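You operate a simulated robot arm through the tools that you are given. There is no shell and no other tool. Be economical: measure what you need, move in short steps, check, and stop when the job is done.

You run a simulated robot arm. Do the job below in one go: nothing can be reset, and whatever is moved stays where it is left.

JOB
Oil the three hollows of the plate with blue grips and slide it onto the stand.
Fine: stand the brush back in the oil cup.

It is judged by the outcome, as a careful person would: the job done as asked, and still so three seconds after it is handed in. It fails if anything else is knocked over, pushed out of place, dropped, spilled or broken.

ROBOT AND FRAMES
A 6-joint arm with a two-finger parallel gripper, fixed in place. Base frame: the origin is at the foot of the arm, x ahead of it, y to its left, z up; the work surface is at about z = 800. Lengths are in mm, angles in degrees, forces in N, time in s.
With the tool pointing down near the work surface it reaches from about 260 to 680 mm from the base axis. Its first joint turns from -66.0 to 66.0 degrees. Payload 2.9 kg.
The tool frame sits at the grasp point between the pads (the TCP): z along the fingers, y along the line on which they close. The tips reach 30 mm beyond it. The gripper opens to 110 mm. The fingers are 20 mm wide and 10 mm thick; the gripper's body (48 by 112 mm) begins 55 mm behind the TCP.
Orientation is told as [roll, pitch, yaw] about the base's x, y, z axes, in that order, counted from this pose: with the fingers straight down and closing along the base's y, the tool's x points along the base's -x, its y along +y and its z along -z.

CONTROLS
- The arm moves only by the tool jog_arm. Its arguments are lists of equal length, an entry for each row: "rotation": the turn, a rotation vector about the tool's x, y, z in units of 5 degrees (1.0 is 5 degrees), a list of three; "dp": the shift along the tool's x, y, z in units of 40 mm (1.0 is 40 mm), a list of three; "hand": the opening, from 0 (shut) to 1 (fully open). In form: {"rotation": [[rx, ry, rz], ...], "dp": [[x, y, z], ...], "hand": [hand, ...]}. A call has 1 to 10 rows; each row shifts and turns the commanded pose from where the row before left it, along the tool's axes as they then stand. A call with a number of a shift or a turn outside -1 to 1 is refused whole. Rows are played at 5 a second. More than 50 mm and 8.6 degrees between two rows, or a gripper value outside its range, and nothing of the call is played. Where a pose cannot be reached the arm comes as near as it can. A force on the tool above 90 N (or 10 N above the force at the start of the call, whichever is more), or a blocked arm, ends the call early, and 0.2 s more pass. Each finger travels about 108 mm/s and halts on what it meets, pressing with about 45 N; the grip force reading is that of the motor and also rises with nothing between the fingers. The clock runs only during rows and for 0.2 s after the last one: add rows that do not move to give the fingers time. The reply holds the time, the measured pose of the TCP, the force on the tool along the base axes, the opening and the grip force, in the units named above and with some noise, and new pictures: "pictures" is both (left out), scene, wrist or none.
- Cameras (640 x 400 px; columns grow to the right, rows downward): "scene" is fixed at [83.5, 432.7, 1405.1]; the picture's right is [-0.72, -0.70, 0.00], its down [-0.27, 0.28, -0.92] and it looks along [0.64, -0.66, -0.39] (base axes); focal length 310 px, centre (320, 200). "wrist" rides on the gripper at [-36, 0, -57] in the tool frame; the picture's right is [0.00, -1.00, 0.00], its down [0.97, 0.00, -0.24] and it looks along [0.24, 0.00, 0.97] (tool axes); focal length 218 px, centre (320, 200). There is no depth. A picture from a camera that has moved, and an enlarged one, comes with that camera's place and axes in the base frame and with its lens.
- close_up(camera, box): a new picture of the part [left, top, right, bottom] of that camera's present view, enlarged. The clock stands still meanwhile.
- job_done(): hands the job in; it is judged then, once.

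Go step by step. Nothing tells you positions but the pictures and the camera data: compare them with the known pose of the tool, close in by small moves and look again before you grip or let go. The budget is 120 turns and 150 pictures, counting those below and the enlarged ones. Unless the task says otherwise, let go and move clear before handing in, and close with one line.

The tools are called by a JSON object that holds its "api" and its "payload". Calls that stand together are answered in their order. jog_arm: Moves the arm, as the interface text tells. Its arguments: {"type":"object","properties":{"rotation":{"type":"array","items":{"type":"array","items":{"type":"number"}}},"dp":{"type":"array","items":{"type":"array","items":{"type":"number"}}},"hand":{"type":"array","items":{"type":"number"}},"pictures":{"type":"string","enum":["both","scene","wrist","none"]}},"required":["rotation","dp","hand"]} The other tools are called the same way: close_up (camera, box) takes an enlarged picture of a part of a camera's view; job_done () hands the job in.

At the start:

```text
t: 0.0
tool_pos: [356.5, -79.2, 1234.4]
tcp_rot: [0.0, -0.1, 0.0]
force: [0.0, -0.9, -0.6]
finger_gap: 109.9
grasp_force: 0.0
```

scene: 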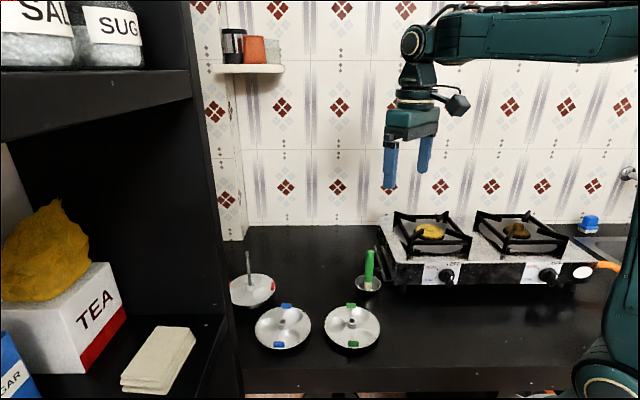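
wrist: 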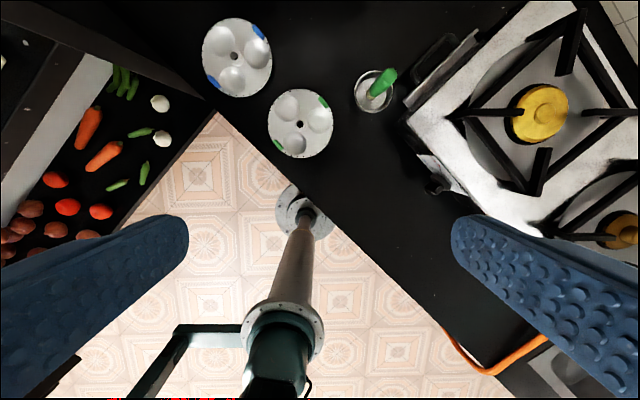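

I see two plates (blue and green grips), a red-gripped plate already on a stand with a post at left, and an oil cup with a green brush. I'll look closer first.

{"api": "close_up", "payload": {"camera": "scene", "box": [220, 230, 400, 360]}}

{"api": "close_up", "payload": {"camera": "wrist", "box": [190, 0, 430, 170]}}

```text
3.08 times, centred on (310, 295) of scene
camera zoom: at [83.5, 432.7, 1405.1], right [-0.72, -0.7, 0.0], down [-0.27, 0.28, -0.92], along [0.64, -0.66, -0.39], focal length 955 px, centre (351, -92)
```

zoom: 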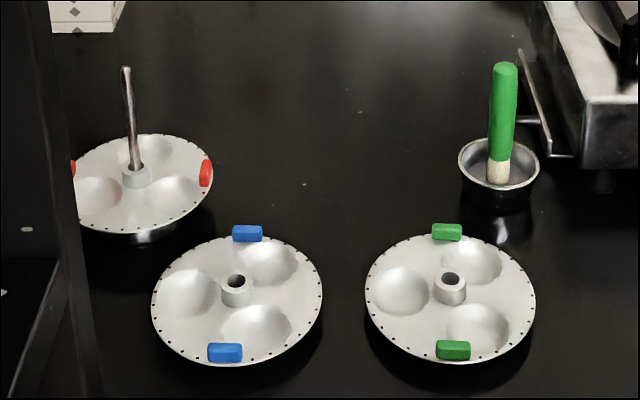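

```text
2.35 times, centred on (310, 85) of wrist
camera zoom: at [391.2, -78.4, 1292.9], right [0.0, -1.0, 0.0], down [-0.97, 0.0, 0.24], along [-0.24, 0.0, -0.97], focal length 514 px, centre (344, 471)
```

zoom: 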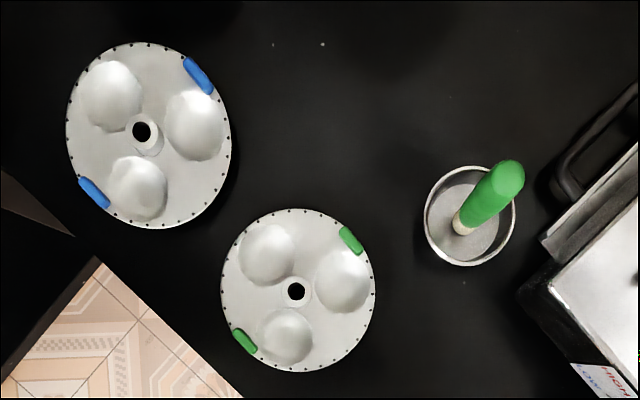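

Estimates: blue plate centre about (556, 82), its grips about (597, 37) and (513, 129). The cup is near (490, -182) and the stand post near (720, 60). I'll go above the brush for a better fix.

{"api": "jog_arm", "payload": {"rotation": [[0, 0, 0], [0, 0, 0], [0, 0, 0], [0, 0, 0], [0, 0, 0]], "dp": [[-0.62, -0.5, 0.6], [-0.62, -0.5, 0.6], [-0.62, -0.5, 0.6], [-0.62, -0.5, 0.6], [-0.62, -0.5, 0.6]], "hand": [1, 1, 1, 1, 1]}}

```text
t: 1.2
tool_pos: [478.0, -176.8, 1116.1]
tcp_rot: [-0.1, -0.1, 0.0]
force: [0.3, -0.6, -0.1]
finger_gap: 109.8
grasp_force: 0.1
camera wrist: at [513.9, -176.4, 1173.2], right [0.0, -1.0, 0.0], down [-0.97, 0.0, 0.24], along [-0.24, 0.0, -0.97], focal length 218 px, centre (320, 200)
```

scene: 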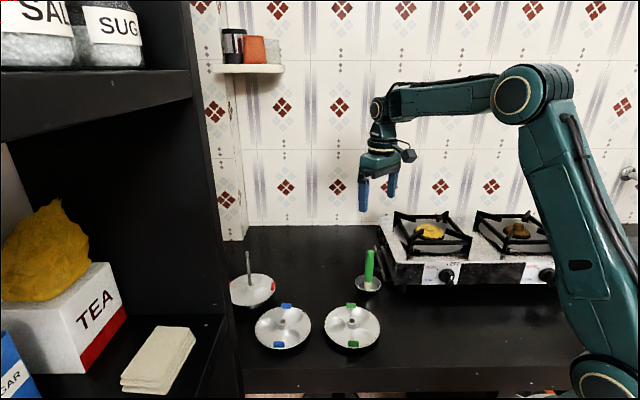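
wrist: 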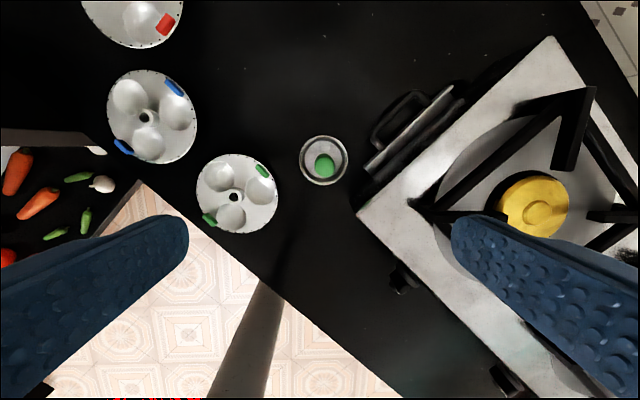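

The brush is now nearly below. I'll enlarge the view for exact pixels.

{"api": "close_up", "payload": {"camera": "wrist", "box": [280, 120, 376, 180]}}

{"api": "close_up", "payload": {"camera": "wrist", "box": [80, 0, 304, 140]}}

{"api": "close_up", "payload": {"camera": "scene", "box": [340, 240, 404, 304]}}

```text
6.67 times, centred on (328, 150) of wrist
camera zoom: at [513.9, -176.4, 1173.2], right [0.0, -1.0, 0.0], down [-0.97, 0.0, 0.24], along [-0.24, 0.0, -0.97], focal length 1455 px, centre (267, 533)
```

zoom: 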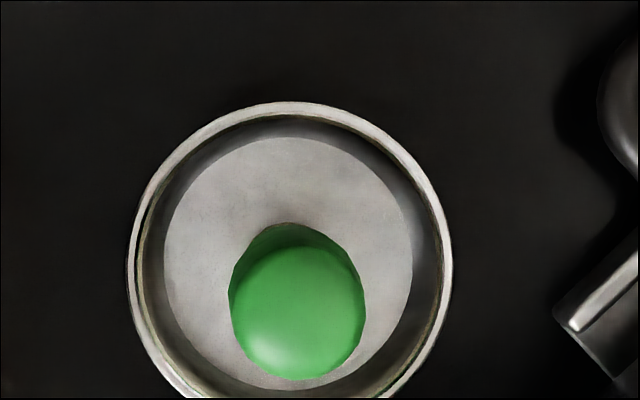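

```text
2.86 times, centred on (192, 70) of wrist
camera zoom: at [513.9, -176.4, 1173.2], right [0.0, -1.0, 0.0], down [-0.97, 0.0, 0.24], along [-0.24, 0.0, -0.97], focal length 624 px, centre (686, 571)
```

zoom: 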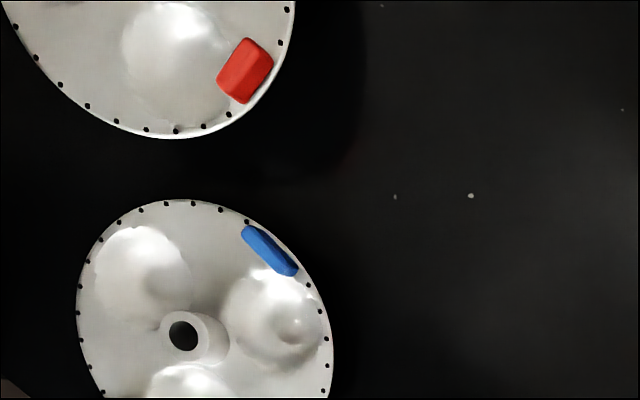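

```text
6.25 times, centred on (372, 272) of scene
camera zoom: at [83.5, 432.7, 1405.1], right [-0.72, -0.7, 0.0], down [-0.27, 0.28, -0.92], along [0.64, -0.66, -0.39], focal length 1940 px, centre (-5, -250)
```

zoom: 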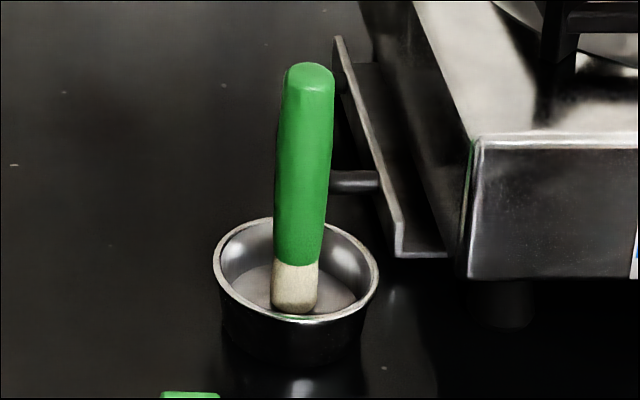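

Brush top is about (489, -181, 946), standing nearly upright and roughly 21 mm thick. I'll narrow the gripper and come down to just above it.

{"api": "jog_arm", "payload": {"rotation": [[0, 0, 0], [0, 0, 0], [0, 0, 0], [0, 0, 0]], "dp": [[-0.35, -0.12, 0.7], [0, 0, 0.8], [0, 0, 0.8], [0, 0, 0.8]], "hand": [0.5, 0.5, 0.5, 0.5]}}

```text
t: 2.2
tool_pos: [492.4, -182.5, 991.5]
tcp_rot: [0.0, 0.1, 0.1]
force: [-0.4, -0.3, -0.3]
finger_gap: 55.1
grasp_force: 0.0
camera wrist: at [528.5, -182.7, 1048.8], right [0.0, -1.0, 0.0], down [-0.97, 0.0, 0.24], along [-0.24, 0.0, -0.97], focal length 218 px, centre (320, 200)
```

scene: 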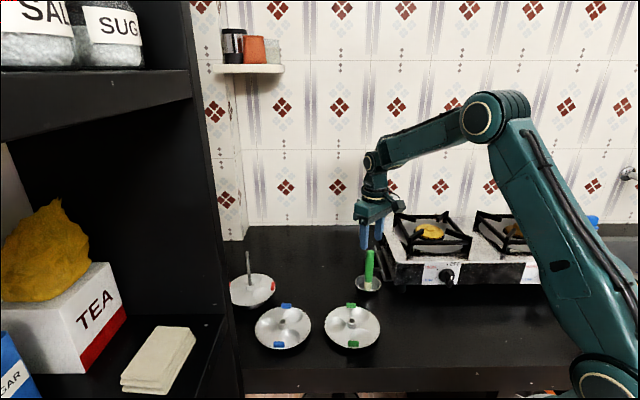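
wrist: 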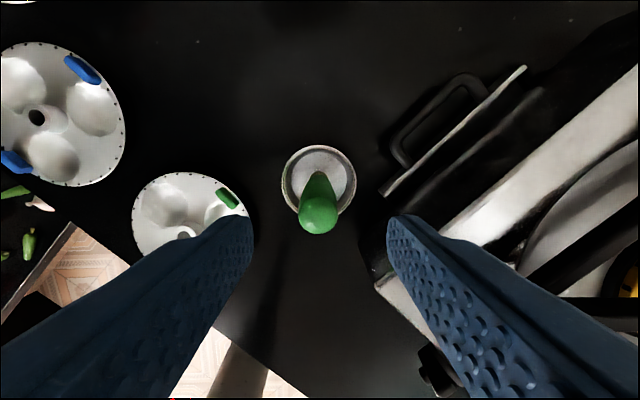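

The brush is centred between the fingers. The stove's tray edge is close on the right, so I'll narrow the opening further, descend and grip.

{"api": "jog_arm", "payload": {"rotation": [[0, 0, 0], [0, 0, 0], [0, 0, 0], [0, 0, 0]], "dp": [[0, 0.02, 0], [-0.02, 0, 0.65], [0, 0, 0.65], [0, 0, 0.6]], "hand": [0.38, 0.38, 0.38, 0.38]}}

{"api": "jog_arm", "payload": {"rotation": [[0, 0, 0], [0, 0, 0], [0, 0, 0]], "dp": [[0, 0, 0], [0, 0, 0], [0, 0, 0]], "hand": [0.1, 0.1, 0.1]}}

```text
t: 3.2
tool_pos: [495.1, -183.5, 916.7]
tcp_rot: [0.0, 0.0, 0.0]
force: [0.3, 0.6, -0.5]
finger_gap: 41.8
grasp_force: 0.1
camera wrist: at [530.6, -182.6, 973.4], right [0.0, -1.0, 0.0], down [-0.97, 0.0, 0.24], along [-0.24, 0.0, -0.97], focal length 218 px, centre (320, 200)
```

scene: 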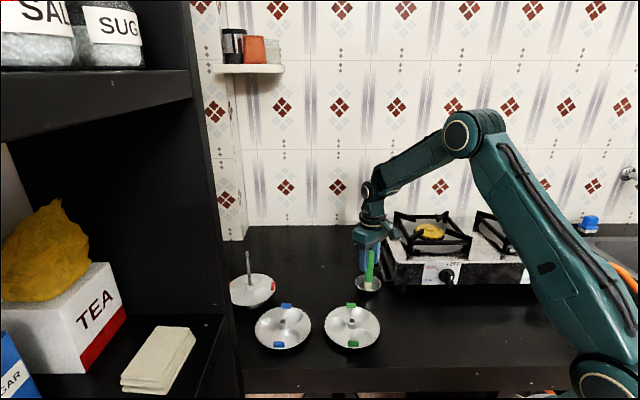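
wrist: 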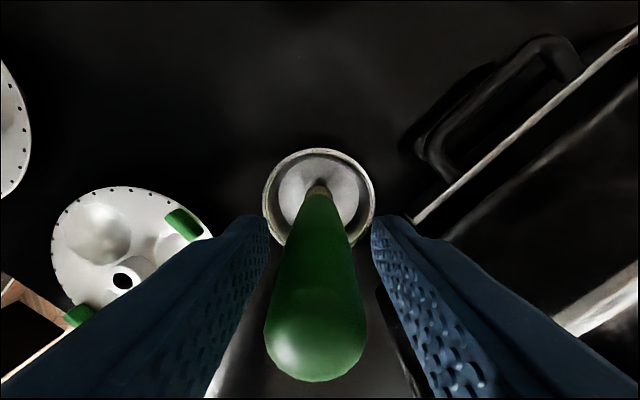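

```text
t: 4.0
tool_pos: [495.1, -183.1, 915.6]
tcp_rot: [-0.2, 0.0, -0.1]
force: [-0.5, -0.8, 1.2]
finger_gap: 22.6
grasp_force: 44.7
camera wrist: at [530.5, -182.6, 973.5], right [0.0, -1.0, 0.0], down [-0.97, 0.0, 0.24], along [-0.24, 0.0, -0.97], focal length 218 px, centre (320, 200)
```

scene: 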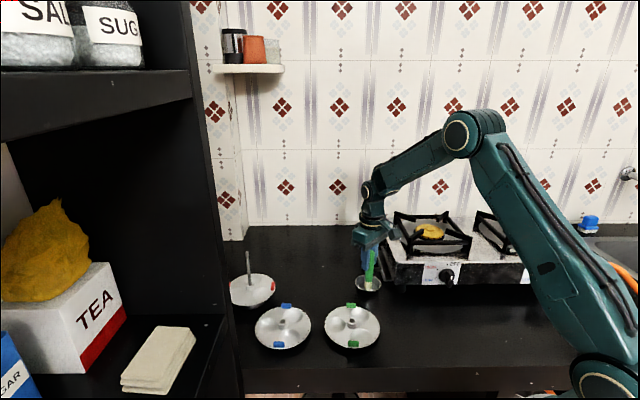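
wrist: 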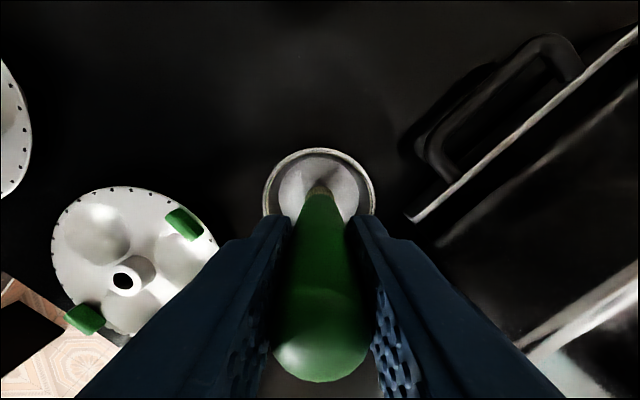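

The brush is gripped (gap 22.6). I'll lift it clear and carry it over the blue plate's nearest hollow, about (565, 45).

{"api": "jog_arm", "payload": {"rotation": [[0, 0, 0], [0, 0, 0], [0, 0, 0], [0, 0, 0], [0, 0, 0], [0, 0, 0], [0, 0, 0], [0, 0, 0], [0, 0, 0]], "dp": [[0, 0, -0.6], [0, 0, -0.9], [0, 0, -0.9], [-0.292, 0.95, 0], [-0.292, 0.95, 0], [-0.292, 0.95, 0], [-0.292, 0.95, 0], [-0.292, 0.95, 0], [-0.292, 0.95, 0]], "hand": [0.1, 0.1, 0.1, 0.1, 0.1, 0.1, 0.1, 0.1, 0.1]}}

{"api": "close_up", "payload": {"camera": "scene", "box": [230, 220, 358, 348]}}

{"api": "close_up", "payload": {"camera": "wrist", "box": [200, 100, 440, 250]}}

```text
t: 6.0
tool_pos: [563.2, 45.2, 1010.4]
tcp_rot: [0.0, 0.0, 0.0]
force: [-0.5, 0.2, -0.2]
finger_gap: 22.4
grasp_force: 45.0
camera wrist: at [599.0, 45.4, 1067.6], right [0.0, -1.0, 0.0], down [-0.97, 0.0, 0.24], along [-0.24, 0.0, -0.97], focal length 218 px, centre (320, 200)
```

scene: 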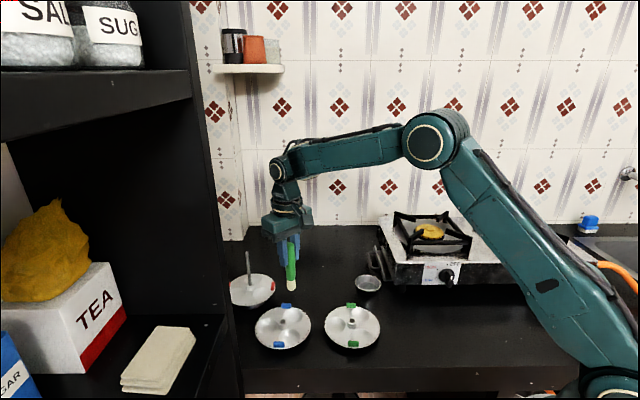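
wrist: 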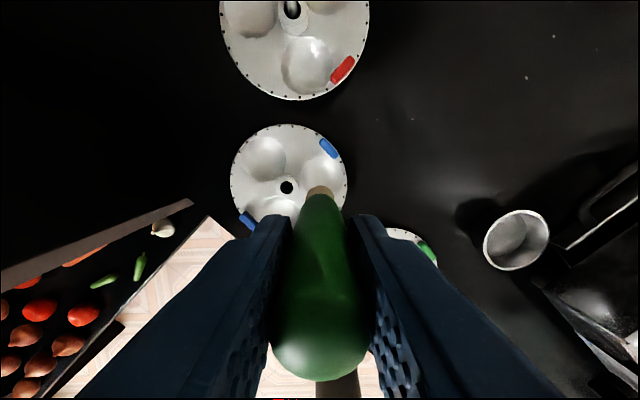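

```text
3.12 times, centred on (294, 284) of scene
camera zoom: at [83.6, 432.7, 1405.1], right [-0.72, -0.7, 0.0], down [-0.27, 0.28, -0.92], along [0.64, -0.66, -0.39], focal length 970 px, centre (401, -62)
```

zoom: 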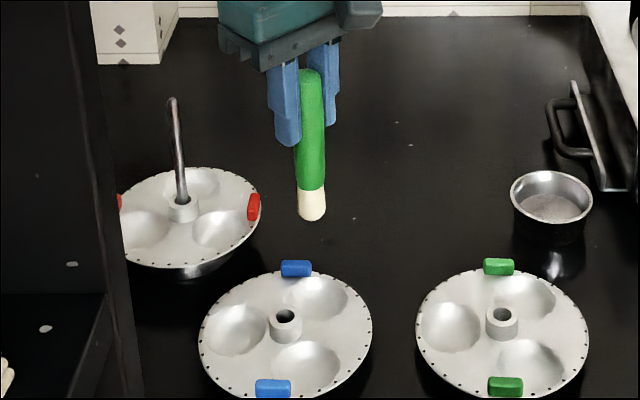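

```text
2.67 times, centred on (320, 175) of wrist
camera zoom: at [599.0, 45.4, 1067.6], right [0.0, -1.0, 0.0], down [-0.97, 0.0, 0.24], along [-0.24, 0.0, -0.97], focal length 582 px, centre (320, 267)
```

zoom: 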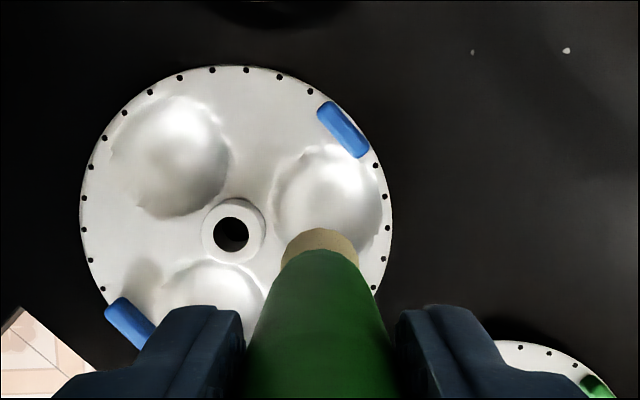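

The brush tip is about 102 mm below the TCP. The hollow centres come out near (567, 44), (585, 110) and (518, 94). I'll descend over the first hollow.

{"api": "jog_arm", "payload": {"rotation": [[0, 0, 0], [0, 0, 0], [0, 0, 0], [0, 0, 0]], "dp": [[-0.03, -0.03, 0.6], [0, 0, 0.6], [0, 0, 0.5], [0, 0, 0.4]], "hand": [0.1, 0.1, 0.1, 0.1], "pictures": "none"}}

{"api": "close_up", "payload": {"camera": "scene", "box": [240, 250, 340, 360]}}

{"api": "close_up", "payload": {"camera": "wrist", "box": [200, 100, 440, 250]}}

```text
t: 7.0
tool_pos: [566.1, 45.1, 924.7]
tcp_rot: [0.0, -0.1, 0.0]
force: [0.3, -0.2, -1.2]
finger_gap: 22.8
grasp_force: 45.2
```

```text
3.64 times, centred on (290, 305) of scene
camera zoom: at [83.5, 432.7, 1405.1], right [-0.72, -0.7, 0.0], down [-0.27, 0.28, -0.92], along [0.64, -0.66, -0.39], focal length 1129 px, centre (429, -182)
```

zoom: 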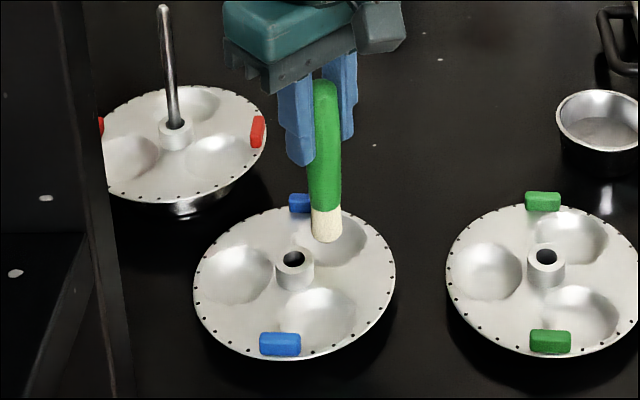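

```text
2.67 times, centred on (320, 175) of wrist
camera zoom: at [601.9, 45.4, 983.3], right [0.0, -1.0, 0.0], down [-0.97, 0.0, 0.24], along [-0.24, 0.0, -0.97], focal length 582 px, centre (320, 267)
```

zoom: 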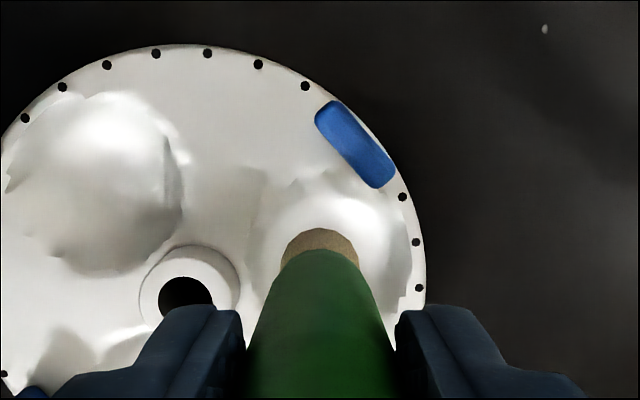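

The tip is inside the first hollow, a few mm off centre. I'll lower gently until it touches.

{"api": "jog_arm", "payload": {"rotation": [[0, 0, 0], [0, 0, 0], [0, 0, 0], [0, 0, 0]], "dp": [[0, -0.08, 0.08], [0, 0, 0.08], [0, 0, 0.08], [0, 0, 0]], "hand": [0.1, 0.1, 0.1, 0.1], "pictures": "none"}}

{"api": "close_up", "payload": {"camera": "scene", "box": [240, 270, 340, 360]}}

```text
t: 8.0
tool_pos: [566.5, 41.7, 918.7]
tcp_rot: [0.0, -0.1, 0.0]
force: [-4.4, -0.2, 17.5]
finger_gap: 22.6
grasp_force: 45.0
```

```text
4.44 times, centred on (290, 315) of scene
camera zoom: at [83.1, 432.7, 1405.1], right [-0.72, -0.7, 0.0], down [-0.27, 0.28, -0.92], along [0.64, -0.66, -0.39], focal length 1380 px, centre (453, -311)
```

zoom: 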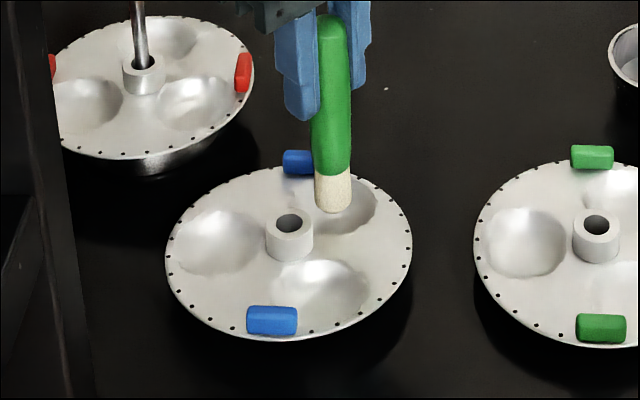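

Contact at 17 N. I'll ease off slightly and dab around the hollow toward its centre.

{"api": "jog_arm", "payload": {"rotation": [[0, 0, 0], [0, 0, 0], [0, 0, 0], [0, 0, 0], [0, 0, 0]], "dp": [[0, 0, -0.08], [0.12, 0, 0], [0, 0, 0.04], [0, 0, 0.04], [0, 0, 0]], "hand": [0.1, 0.1, 0.1, 0.1, 0.1], "pictures": "none"}}

{"api": "close_up", "payload": {"camera": "wrist", "box": [200, 100, 440, 250]}}

```text
t: 9.2
tool_pos: [561.8, 41.0, 918.9]
tcp_rot: [0.1, -0.1, -0.1]
force: [-4.0, 1.8, 20.8]
finger_gap: 22.1
grasp_force: 45.1
```

```text
2.67 times, centred on (320, 175) of wrist
camera zoom: at [596.6, 41.5, 976.8], right [0.0, -1.0, 0.0], down [-0.97, 0.0, 0.24], along [-0.24, 0.0, -0.97], focal length 582 px, centre (320, 267)
```

zoom: 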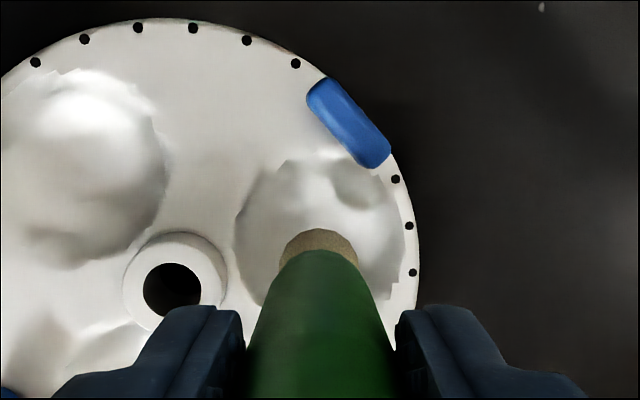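

The hollow's sheen has changed, which suggests oil is on it. I'll lift over the hub and go to the second hollow at (585, 110).

{"api": "jog_arm", "payload": {"rotation": [[0, 0, 0], [0, 0, 0], [0, 0, 0], [0, 0, 0], [0, 0, 0]], "dp": [[0, 0, -0.6], [0, 0, -0.6], [-0.25, 0.85, 0], [-0.25, 0.85, 0], [0, 0, 0.6]], "hand": [0.1, 0.1, 0.1, 0.1, 0.1], "pictures": "none"}}

{"api": "close_up", "payload": {"camera": "wrist", "box": [200, 100, 440, 250]}}

{"api": "close_up", "payload": {"camera": "scene", "box": [220, 250, 340, 360]}}

```text
t: 10.4
tool_pos: [579.9, 109.4, 941.8]
tcp_rot: [-0.1, 0.0, 0.0]
force: [0.0, 0.2, 0.5]
finger_gap: 22.7
grasp_force: 45.2
```

```text
2.67 times, centred on (320, 175) of wrist
camera zoom: at [614.5, 110.8, 999.7], right [0.0, -1.0, 0.0], down [-0.97, 0.0, 0.24], along [-0.24, 0.0, -0.97], focal length 582 px, centre (320, 267)
```

zoom: 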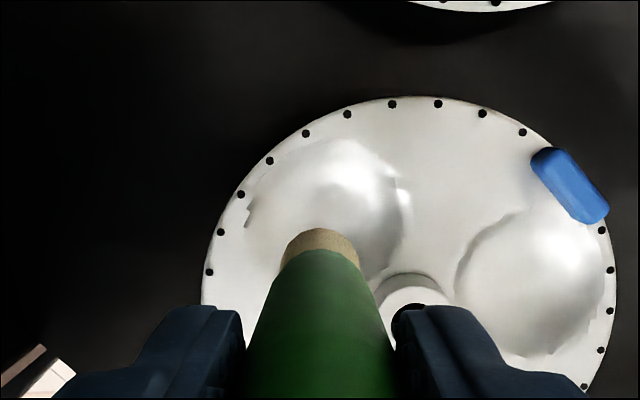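

```text
3.64 times, centred on (280, 305) of scene
camera zoom: at [83.5, 432.7, 1405.1], right [-0.72, -0.7, 0.0], down [-0.27, 0.28, -0.92], along [0.64, -0.66, -0.39], focal length 1129 px, centre (466, -182)
```

zoom: 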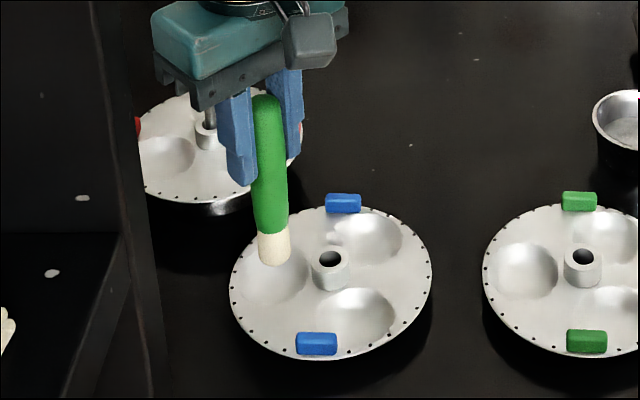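

The tip is over the second hollow; I'll adjust a few mm and lower to touch.

{"api": "jog_arm", "payload": {"rotation": [[0, 0, 0], [0, 0, 0], [0, 0, 0], [0, 0, 0], [0, 0, 0], [0, 0, 0]], "dp": [[-0.1, -0.05, 0.3], [0, 0, 0.12], [0, 0, 0.1], [0, 0, 0.1], [0, 0, 0], [0, 0, 0]], "hand": [0.1, 0.1, 0.1, 0.1, 0.1, 0.1], "pictures": "none"}}

{"api": "close_up", "payload": {"camera": "wrist", "box": [200, 100, 440, 250]}}

```text
t: 11.8
tool_pos: [585.7, 107.2, 918.6]
tcp_rot: [0.0, -0.2, -0.1]
force: [-3.4, -0.6, 25.1]
finger_gap: 22.6
grasp_force: 44.7
```

```text
2.67 times, centred on (320, 175) of wrist
camera zoom: at [620.7, 107.7, 976.9], right [0.0, -1.0, 0.0], down [-0.97, 0.0, 0.24], along [-0.24, 0.0, -0.97], focal length 582 px, centre (320, 267)
```

zoom: 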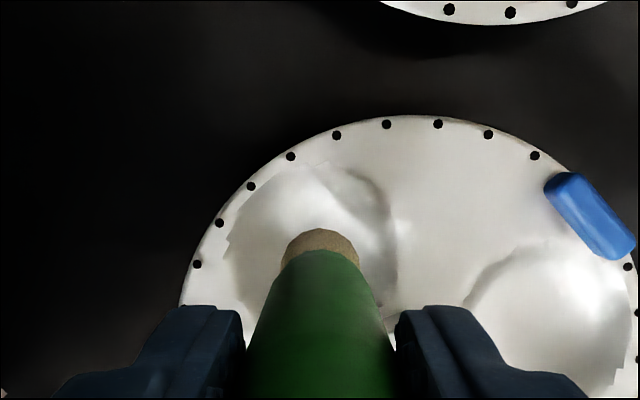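

Second hollow touched at 25 N. On to the third at about (517, 94).

{"api": "jog_arm", "payload": {"rotation": [[0, 0, 0], [0, 0, 0], [0, 0, 0], [0, 0, 0], [0, 0, 0]], "dp": [[0, 0, -0.6], [0, 0, -0.6], [0.86, -0.17, 0], [0.86, -0.17, 0], [0, 0, 0.6]], "hand": [0.1, 0.1, 0.1, 0.1, 0.1], "pictures": "none"}}

{"api": "close_up", "payload": {"camera": "wrist", "box": [200, 100, 440, 250]}}

{"api": "close_up", "payload": {"camera": "scene", "box": [220, 250, 340, 360]}}

```text
t: 13.0
tool_pos: [516.7, 91.0, 940.6]
tcp_rot: [0.0, 0.0, -0.1]
force: [-0.1, 0.9, -0.2]
finger_gap: 22.6
grasp_force: 45.1
```

```text
2.67 times, centred on (320, 175) of wrist
camera zoom: at [552.5, 92.4, 998.6], right [0.0, -1.0, 0.0], down [-0.97, 0.0, 0.24], along [-0.24, 0.0, -0.97], focal length 582 px, centre (320, 267)
```

zoom: 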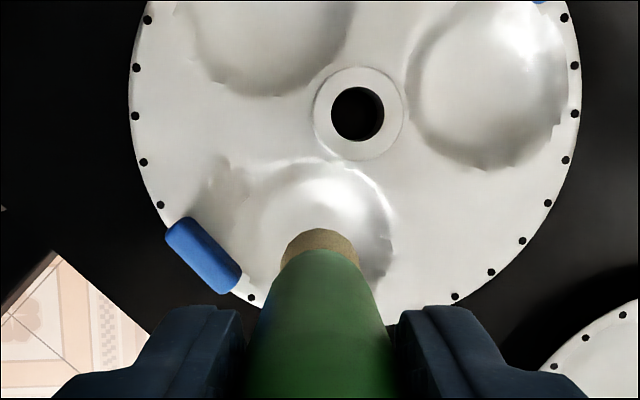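

```text
3.64 times, centred on (280, 305) of scene
camera zoom: at [83.5, 432.7, 1405.1], right [-0.72, -0.7, 0.0], down [-0.27, 0.28, -0.92], along [0.64, -0.66, -0.39], focal length 1129 px, centre (466, -182)
```

zoom: 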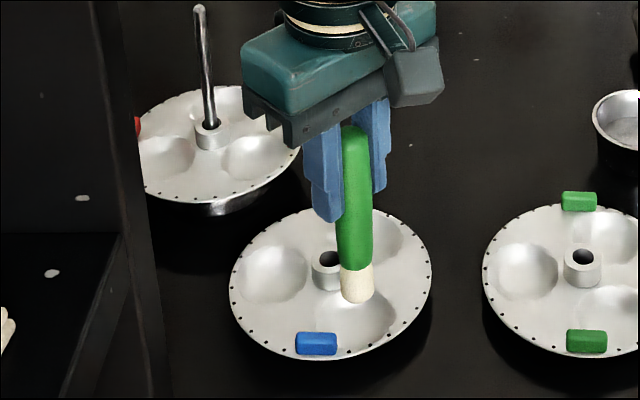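

Well centred on the third hollow; lowering to touch.

{"api": "jog_arm", "payload": {"rotation": [[0, 0, 0], [0, 0, 0], [0, 0, 0], [0, 0, 0], [0, 0, 0], [0, 0, 0]], "dp": [[0, 0, 0.3], [0, 0, 0.12], [0, 0, 0.1], [0, 0, 0.1], [0, 0, 0], [0, 0, 0]], "hand": [0.1, 0.1, 0.1, 0.1, 0.1, 0.1], "pictures": "none"}}

{"api": "close_up", "payload": {"camera": "scene", "box": [220, 250, 340, 360]}}

```text
t: 14.4
tool_pos: [517.7, 92.1, 918.5]
tcp_rot: [0.2, -0.3, -0.1]
force: [-6.4, -0.6, 35.3]
finger_gap: 22.6
grasp_force: 44.7
```

```text
3.64 times, centred on (280, 305) of scene
camera zoom: at [82.8, 432.6, 1405.2], right [-0.72, -0.7, 0.0], down [-0.27, 0.28, -0.92], along [0.64, -0.66, -0.39], focal length 1129 px, centre (466, -182)
```

zoom: 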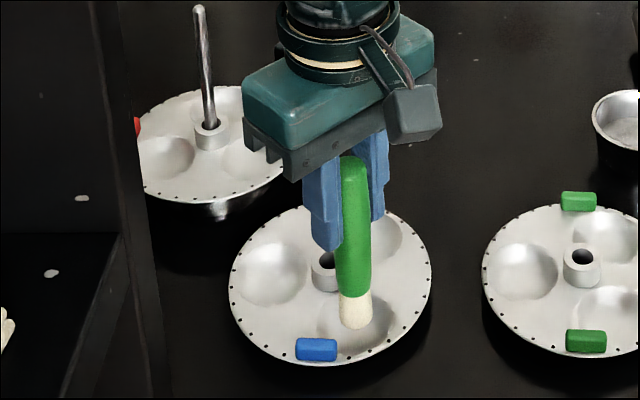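

All three hollows touched. Now I'll lift and carry the brush back over the cup, checking the plate on the way.

{"api": "jog_arm", "payload": {"rotation": [[0, 0, 0], [0, 0, 0], [0, 0, 0], [0, 0, 0], [0, 0, 0], [0, 0, 0], [0, 0, 0], [0, 0, 0], [0, 0, 0], [0, 0, 0]], "dp": [[0, 0, -0.8], [0, 0, -0.8], [0, 0, -0.8], [0.08, -0.98, 0], [0.08, -0.98, 0], [0.08, -0.98, 0], [0.08, -0.98, 0], [0.08, -0.98, 0], [0.08, -0.98, 0], [0.08, -0.98, 0]], "hand": [0.1, 0.1, 0.1, 0.1, 0.1, 0.1, 0.1, 0.1, 0.1, 0.1], "pictures": "none"}}

{"api": "close_up", "payload": {"camera": "scene", "box": [220, 230, 400, 360]}}

{"api": "close_up", "payload": {"camera": "wrist", "box": [200, 100, 440, 250]}}

```text
t: 16.6
tool_pos: [493.1, -181.1, 1009.9]
tcp_rot: [0.0, -0.1, -0.1]
force: [-0.2, -0.5, -0.3]
finger_gap: 22.6
grasp_force: 44.7
```

```text
3.08 times, centred on (310, 295) of scene
camera zoom: at [83.5, 432.7, 1405.1], right [-0.72, -0.7, 0.0], down [-0.27, 0.28, -0.92], along [0.64, -0.66, -0.39], focal length 955 px, centre (351, -92)
```

zoom: 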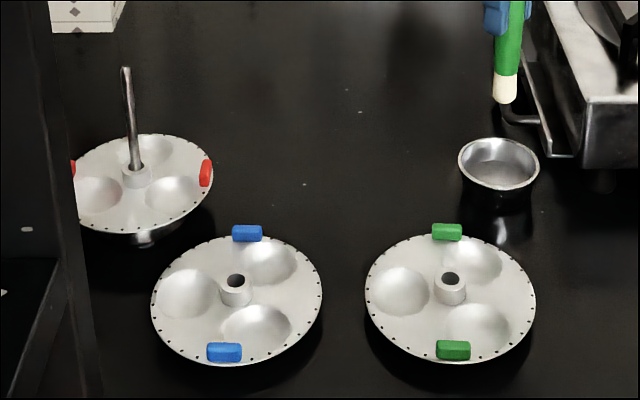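

```text
2.67 times, centred on (320, 175) of wrist
camera zoom: at [528.7, -179.4, 1067.4], right [0.0, -1.0, 0.0], down [-0.97, 0.0, 0.24], along [-0.24, 0.0, -0.97], focal length 582 px, centre (320, 267)
```

zoom: 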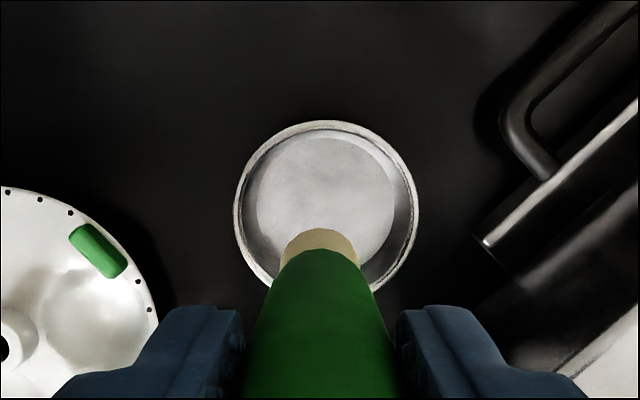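

Brush is above the cup. I'll check the hollows for oil before putting the brush down.

{"api": "close_up", "payload": {"camera": "scene", "box": [250, 296, 386, 356]}}

```text
4.71 times, centred on (318, 326) of scene
camera zoom: at [83.5, 432.7, 1405.1], right [-0.72, -0.7, 0.0], down [-0.27, 0.28, -0.92], along [0.64, -0.66, -0.39], focal length 1461 px, centre (329, -393)
```

zoom: 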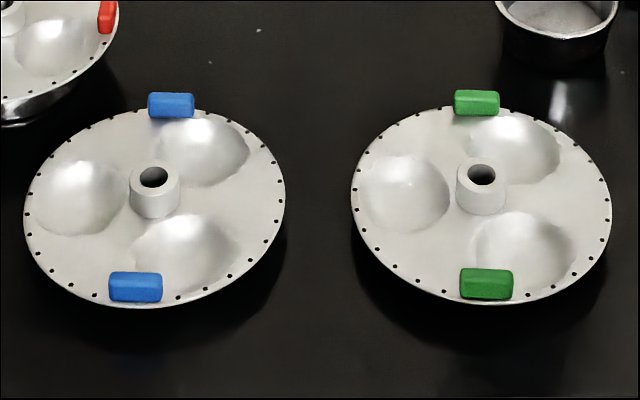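

Oil isn't rendered, but all three touches bottomed out at the same height. I'll lower the brush back to its original place in the cup.

{"api": "jog_arm", "payload": {"rotation": [[0, 0, 0], [0, 0, 0], [0, 0, 0], [0, 0, 0], [0, 0, 0]], "dp": [[-0.04, -0.05, 0.7], [0, 0, 0.7], [0, 0, 0.6], [0, 0, 0.2], [0, 0, 0]], "hand": [0.1, 0.1, 0.1, 0.1, 0.1], "pictures": "none"}}

{"api": "jog_arm", "payload": {"rotation": [[0, 0, 0], [0, 0, 0], [0, 0, 0]], "dp": [[0, 0, 0.07], [0, 0, 0.06], [0, 0, 0]], "hand": [0.1, 0.1, 0.1]}}

```text
t: 17.8
tool_pos: [494.0, -183.5, 922.8]
tcp_rot: [-0.1, 0.0, 0.0]
force: [-0.2, -0.5, 0.6]
finger_gap: 22.7
grasp_force: 44.8
```

```text
t: 18.6
tool_pos: [495.0, -183.5, 919.0]
tcp_rot: [-0.1, -0.2, 0.0]
force: [-0.6, 0.2, -0.4]
finger_gap: 22.5
grasp_force: 45.2
camera wrist: at [530.0, -182.5, 976.4], right [0.0, -1.0, 0.0], down [-0.97, 0.0, 0.24], along [-0.24, 0.0, -0.97], focal length 218 px, centre (320, 200)
```

scene: 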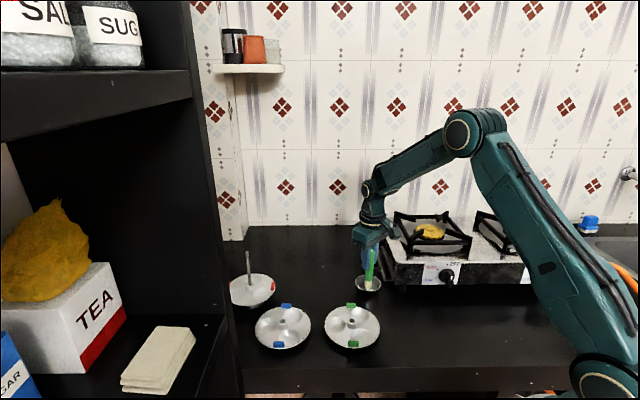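
wrist: 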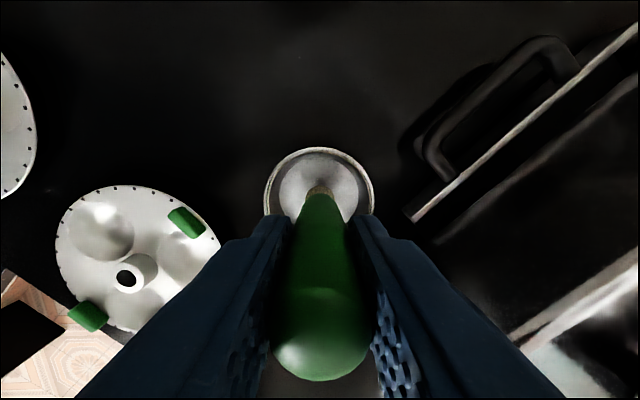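

No contact yet at z = 919. I'll go down in small steps.

{"api": "jog_arm", "payload": {"rotation": [[0, 0, 0], [0, 0, 0], [0, 0, 0], [0, 0, 0]], "dp": [[0, 0, 0.04], [0, 0, 0.04], [0, 0, 0], [0, 0, 0]], "hand": [0.1, 0.1, 0.1, 0.1], "pictures": "none"}}

```text
t: 19.6
tool_pos: [494.3, -184.0, 915.9]
tcp_rot: [-0.1, 0.0, 0.0]
force: [0.6, 0.1, -0.1]
finger_gap: 22.8
grasp_force: 45.2
```

{"api": "jog_arm", "payload": {"rotation": [[0, 0, 0], [0, 0, 0], [0, 0, 0], [0, 0, 0]], "dp": [[0, 0, 0.03], [0, 0, 0.03], [0, 0, 0], [0, 0, 0]], "hand": [0.1, 0.1, 0.1, 0.1], "pictures": "none"}}

```text
t: 20.6
tool_pos: [495.6, -183.2, 916.4]
tcp_rot: [-0.1, -0.2, 0.0]
force: [-4.3, -0.6, 20.0]
finger_gap: 22.7
grasp_force: 45.2
```

The brush is on the cup bottom. I'll ease off and open to 0.36, then see whether it stands.

{"api": "jog_arm", "payload": {"rotation": [[0, 0, 0], [0, 0, 0], [0, 0, 0], [0, 0, 0], [0, 0, 0]], "dp": [[0, 0, -0.035], [0, 0, 0], [0, 0, 0], [0, 0, 0], [0, 0, 0]], "hand": [0.1, 0.22, 0.26, 0.32, 0.38]}}

```text
t: 21.8
tool_pos: [495.2, -183.4, 914.3]
tcp_rot: [0.0, 0.0, 0.0]
force: [-0.1, 0.6, 0.0]
finger_gap: 41.8
grasp_force: 0.1
camera wrist: at [530.5, -183.0, 972.9], right [0.0, -1.0, 0.0], down [-0.97, 0.0, 0.24], along [-0.24, 0.0, -0.97], focal length 218 px, centre (320, 200)
```

scene: 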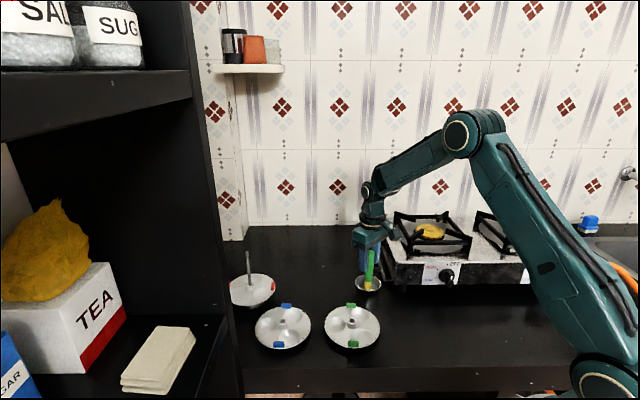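
wrist: 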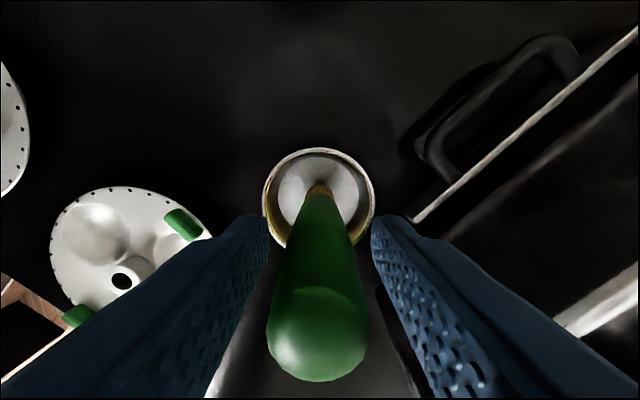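

The bristles now look yellow, so I'll look closer.

{"api": "close_up", "payload": {"camera": "scene", "box": [340, 240, 404, 304]}}

{"api": "close_up", "payload": {"camera": "wrist", "box": [240, 130, 400, 230]}}

```text
6.25 times, centred on (372, 272) of scene
camera zoom: at [83.5, 432.7, 1405.1], right [-0.72, -0.7, 0.0], down [-0.27, 0.28, -0.92], along [0.64, -0.66, -0.39], focal length 1940 px, centre (-5, -250)
```

zoom: 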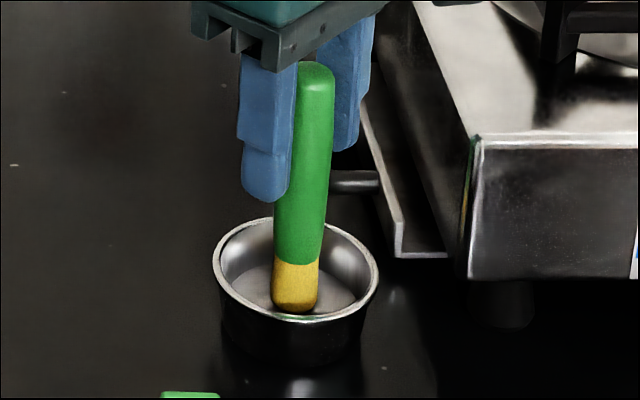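

```text
4.00 times, centred on (320, 180) of wrist
camera zoom: at [530.5, -183.0, 972.9], right [0.0, -1.0, 0.0], down [-0.97, 0.0, 0.24], along [-0.24, 0.0, -0.97], focal length 873 px, centre (320, 280)
```

zoom: 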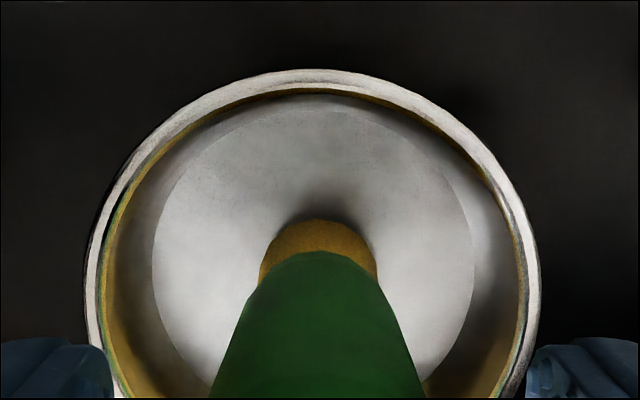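

The brush was dry before; pressing it into the cup loaded it with oil (yellow bristles). The hollows must be done again, so I'll regrip and carry the brush to hollow 1, watching the colour.

{"api": "jog_arm", "payload": {"rotation": [[0, 0, 0], [0, 0, 0], [0, 0, 0]], "dp": [[0, 0, 0], [0, 0, 0], [0, 0, 0]], "hand": [0.1, 0.1, 0.1], "pictures": "none"}}

{"api": "jog_arm", "payload": {"rotation": [[0, 0, 0], [0, 0, 0], [0, 0, 0], [0, 0, 0], [0, 0, 0], [0, 0, 0], [0, 0, 0], [0, 0, 0], [0, 0, 0]], "dp": [[0, 0, -0.6], [0, 0, -0.9], [0, 0, -0.9], [-0.292, 0.94, 0], [-0.292, 0.94, 0], [-0.292, 0.94, 0], [-0.292, 0.94, 0], [-0.292, 0.94, 0], [-0.292, 0.94, 0]], "hand": [0.1, 0.1, 0.1, 0.1, 0.1, 0.1, 0.1, 0.1, 0.1], "pictures": "none"}}

{"api": "close_up", "payload": {"camera": "scene", "box": [230, 220, 358, 348]}}

```text
t: 22.6
tool_pos: [495.0, -185.0, 916.0]
tcp_rot: [0.1, 0.0, 0.0]
force: [0.5, -0.3, -0.6]
finger_gap: 22.7
grasp_force: 45.3
```

```text
t: 24.6
tool_pos: [564.9, 42.5, 1010.5]
tcp_rot: [0.1, -0.1, -0.1]
force: [0.2, -0.2, -0.8]
finger_gap: 22.7
grasp_force: 44.9
```

```text
3.12 times, centred on (294, 284) of scene
camera zoom: at [83.6, 432.7, 1405.1], right [-0.72, -0.7, 0.0], down [-0.27, 0.28, -0.92], along [0.64, -0.66, -0.39], focal length 970 px, centre (401, -62)
```

zoom: 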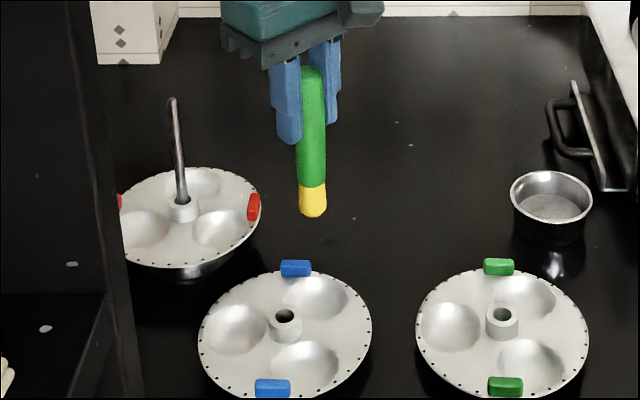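

Bristles are oily. Lowering into the first hollow.

{"api": "jog_arm", "payload": {"rotation": [[0, 0, 0], [0, 0, 0], [0, 0, 0], [0, 0, 0], [0, 0, 0], [0, 0, 0], [0, 0, 0], [0, 0, 0]], "dp": [[0, 0, 0.7], [0, 0, 0.7], [0, 0, 0.5], [0, 0, 0.2], [0, 0, 0.1], [0, 0, 0.15], [0, 0, 0], [0, 0, 0]], "hand": [0.1, 0.1, 0.1, 0.1, 0.1, 0.1, 0.1, 0.1], "pictures": "none"}}

{"api": "close_up", "payload": {"camera": "scene", "box": [240, 270, 340, 360]}}

```text
t: 26.4
tool_pos: [565.5, 41.0, 919.5]
tcp_rot: [0.0, -0.2, 0.0]
force: [-5.1, -1.0, 26.0]
finger_gap: 22.6
grasp_force: 45.0
```

```text
4.44 times, centred on (290, 315) of scene
camera zoom: at [83.0, 432.7, 1405.1], right [-0.72, -0.7, 0.0], down [-0.27, 0.28, -0.92], along [0.64, -0.66, -0.39], focal length 1380 px, centre (453, -311)
```

zoom: 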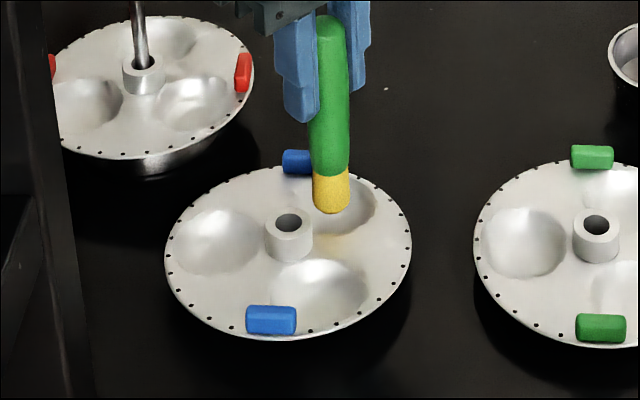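

Contact made. I'll add small strokes, then lift and look.

{"api": "jog_arm", "payload": {"rotation": [[0, 0, 0], [0, 0, 0], [0, 0, 0], [0, 0, 0], [0, 0, 0], [0, 0, 0], [0, 0, 0], [0, 0, 0]], "dp": [[0.1, 0, 0], [0.1, 0, 0], [0, 0.1, 0], [-0.1, 0, 0], [-0.05, -0.1, 0], [0, 0, 0], [0, 0, -0.6], [0, 0, -0.6]], "hand": [0.1, 0.1, 0.1, 0.1, 0.1, 0.1, 0.1, 0.1], "pictures": "none"}}

{"api": "close_up", "payload": {"camera": "scene", "box": [240, 260, 340, 350]}}

{"api": "close_up", "payload": {"camera": "wrist", "box": [200, 100, 440, 250]}}

```text
t: 28.2
tool_pos: [565.9, 42.1, 963.5]
tcp_rot: [0.0, 0.2, -0.1]
force: [-0.4, 0.0, 0.4]
finger_gap: 22.6
grasp_force: 45.0
```

```text
4.44 times, centred on (290, 305) of scene
camera zoom: at [83.5, 432.7, 1405.1], right [-0.72, -0.7, 0.0], down [-0.27, 0.28, -0.92], along [0.64, -0.66, -0.39], focal length 1380 px, centre (453, -267)
```

zoom: 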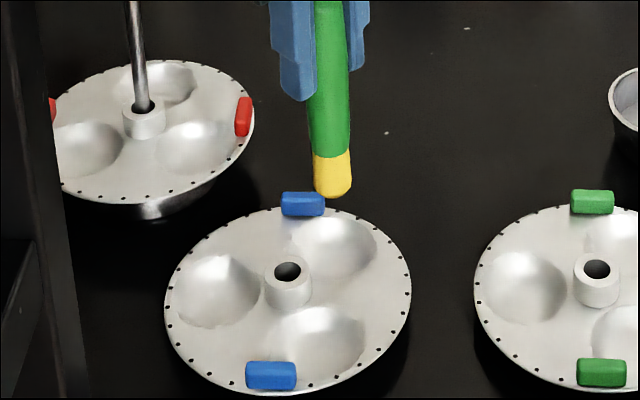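

```text
2.67 times, centred on (320, 175) of wrist
camera zoom: at [600.3, 43.2, 1021.3], right [0.0, -1.0, 0.0], down [-0.97, 0.0, 0.24], along [-0.24, 0.0, -0.97], focal length 582 px, centre (320, 267)
```

zoom: 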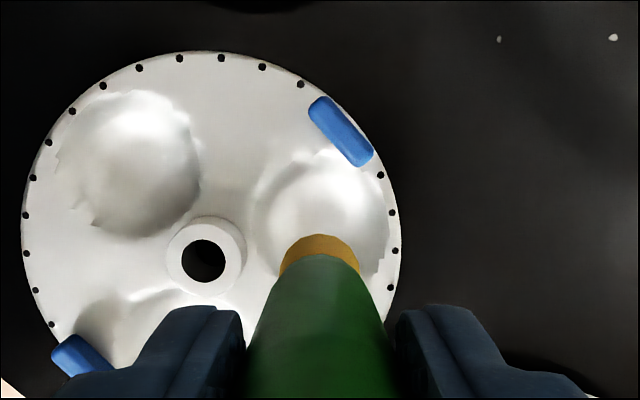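

Brush still oily; I'll magnify the first hollow to look for any tint.

{"api": "close_up", "payload": {"camera": "scene", "box": [272, 298, 334, 346]}}

{"api": "close_up", "payload": {"camera": "wrist", "box": [205, 110, 365, 220]}}

```text
8.33 times, centred on (303, 322) of scene
camera zoom: at [83.5, 432.7, 1405.1], right [-0.72, -0.7, 0.0], down [-0.27, 0.28, -0.92], along [0.64, -0.66, -0.39], focal length 2587 px, centre (462, -817)
```

zoom: 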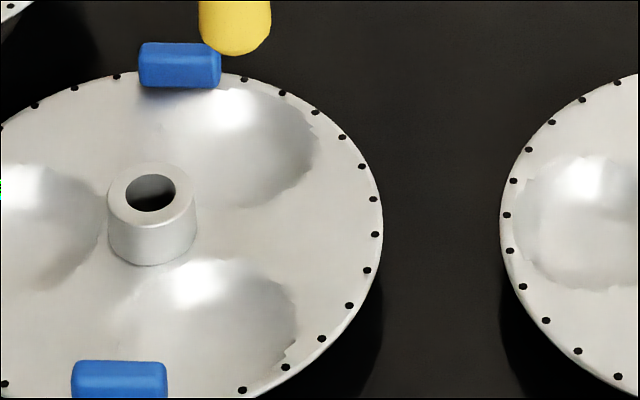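

```text
3.64 times, centred on (285, 165) of wrist
camera zoom: at [600.3, 43.2, 1021.3], right [0.0, -1.0, 0.0], down [-0.97, 0.0, 0.24], along [-0.24, 0.0, -0.97], focal length 794 px, centre (447, 327)
```

zoom: 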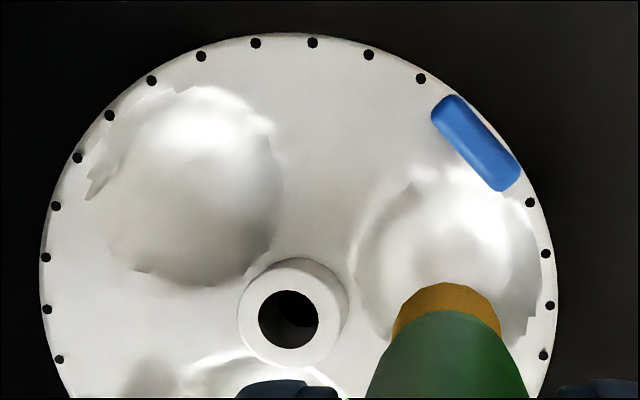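

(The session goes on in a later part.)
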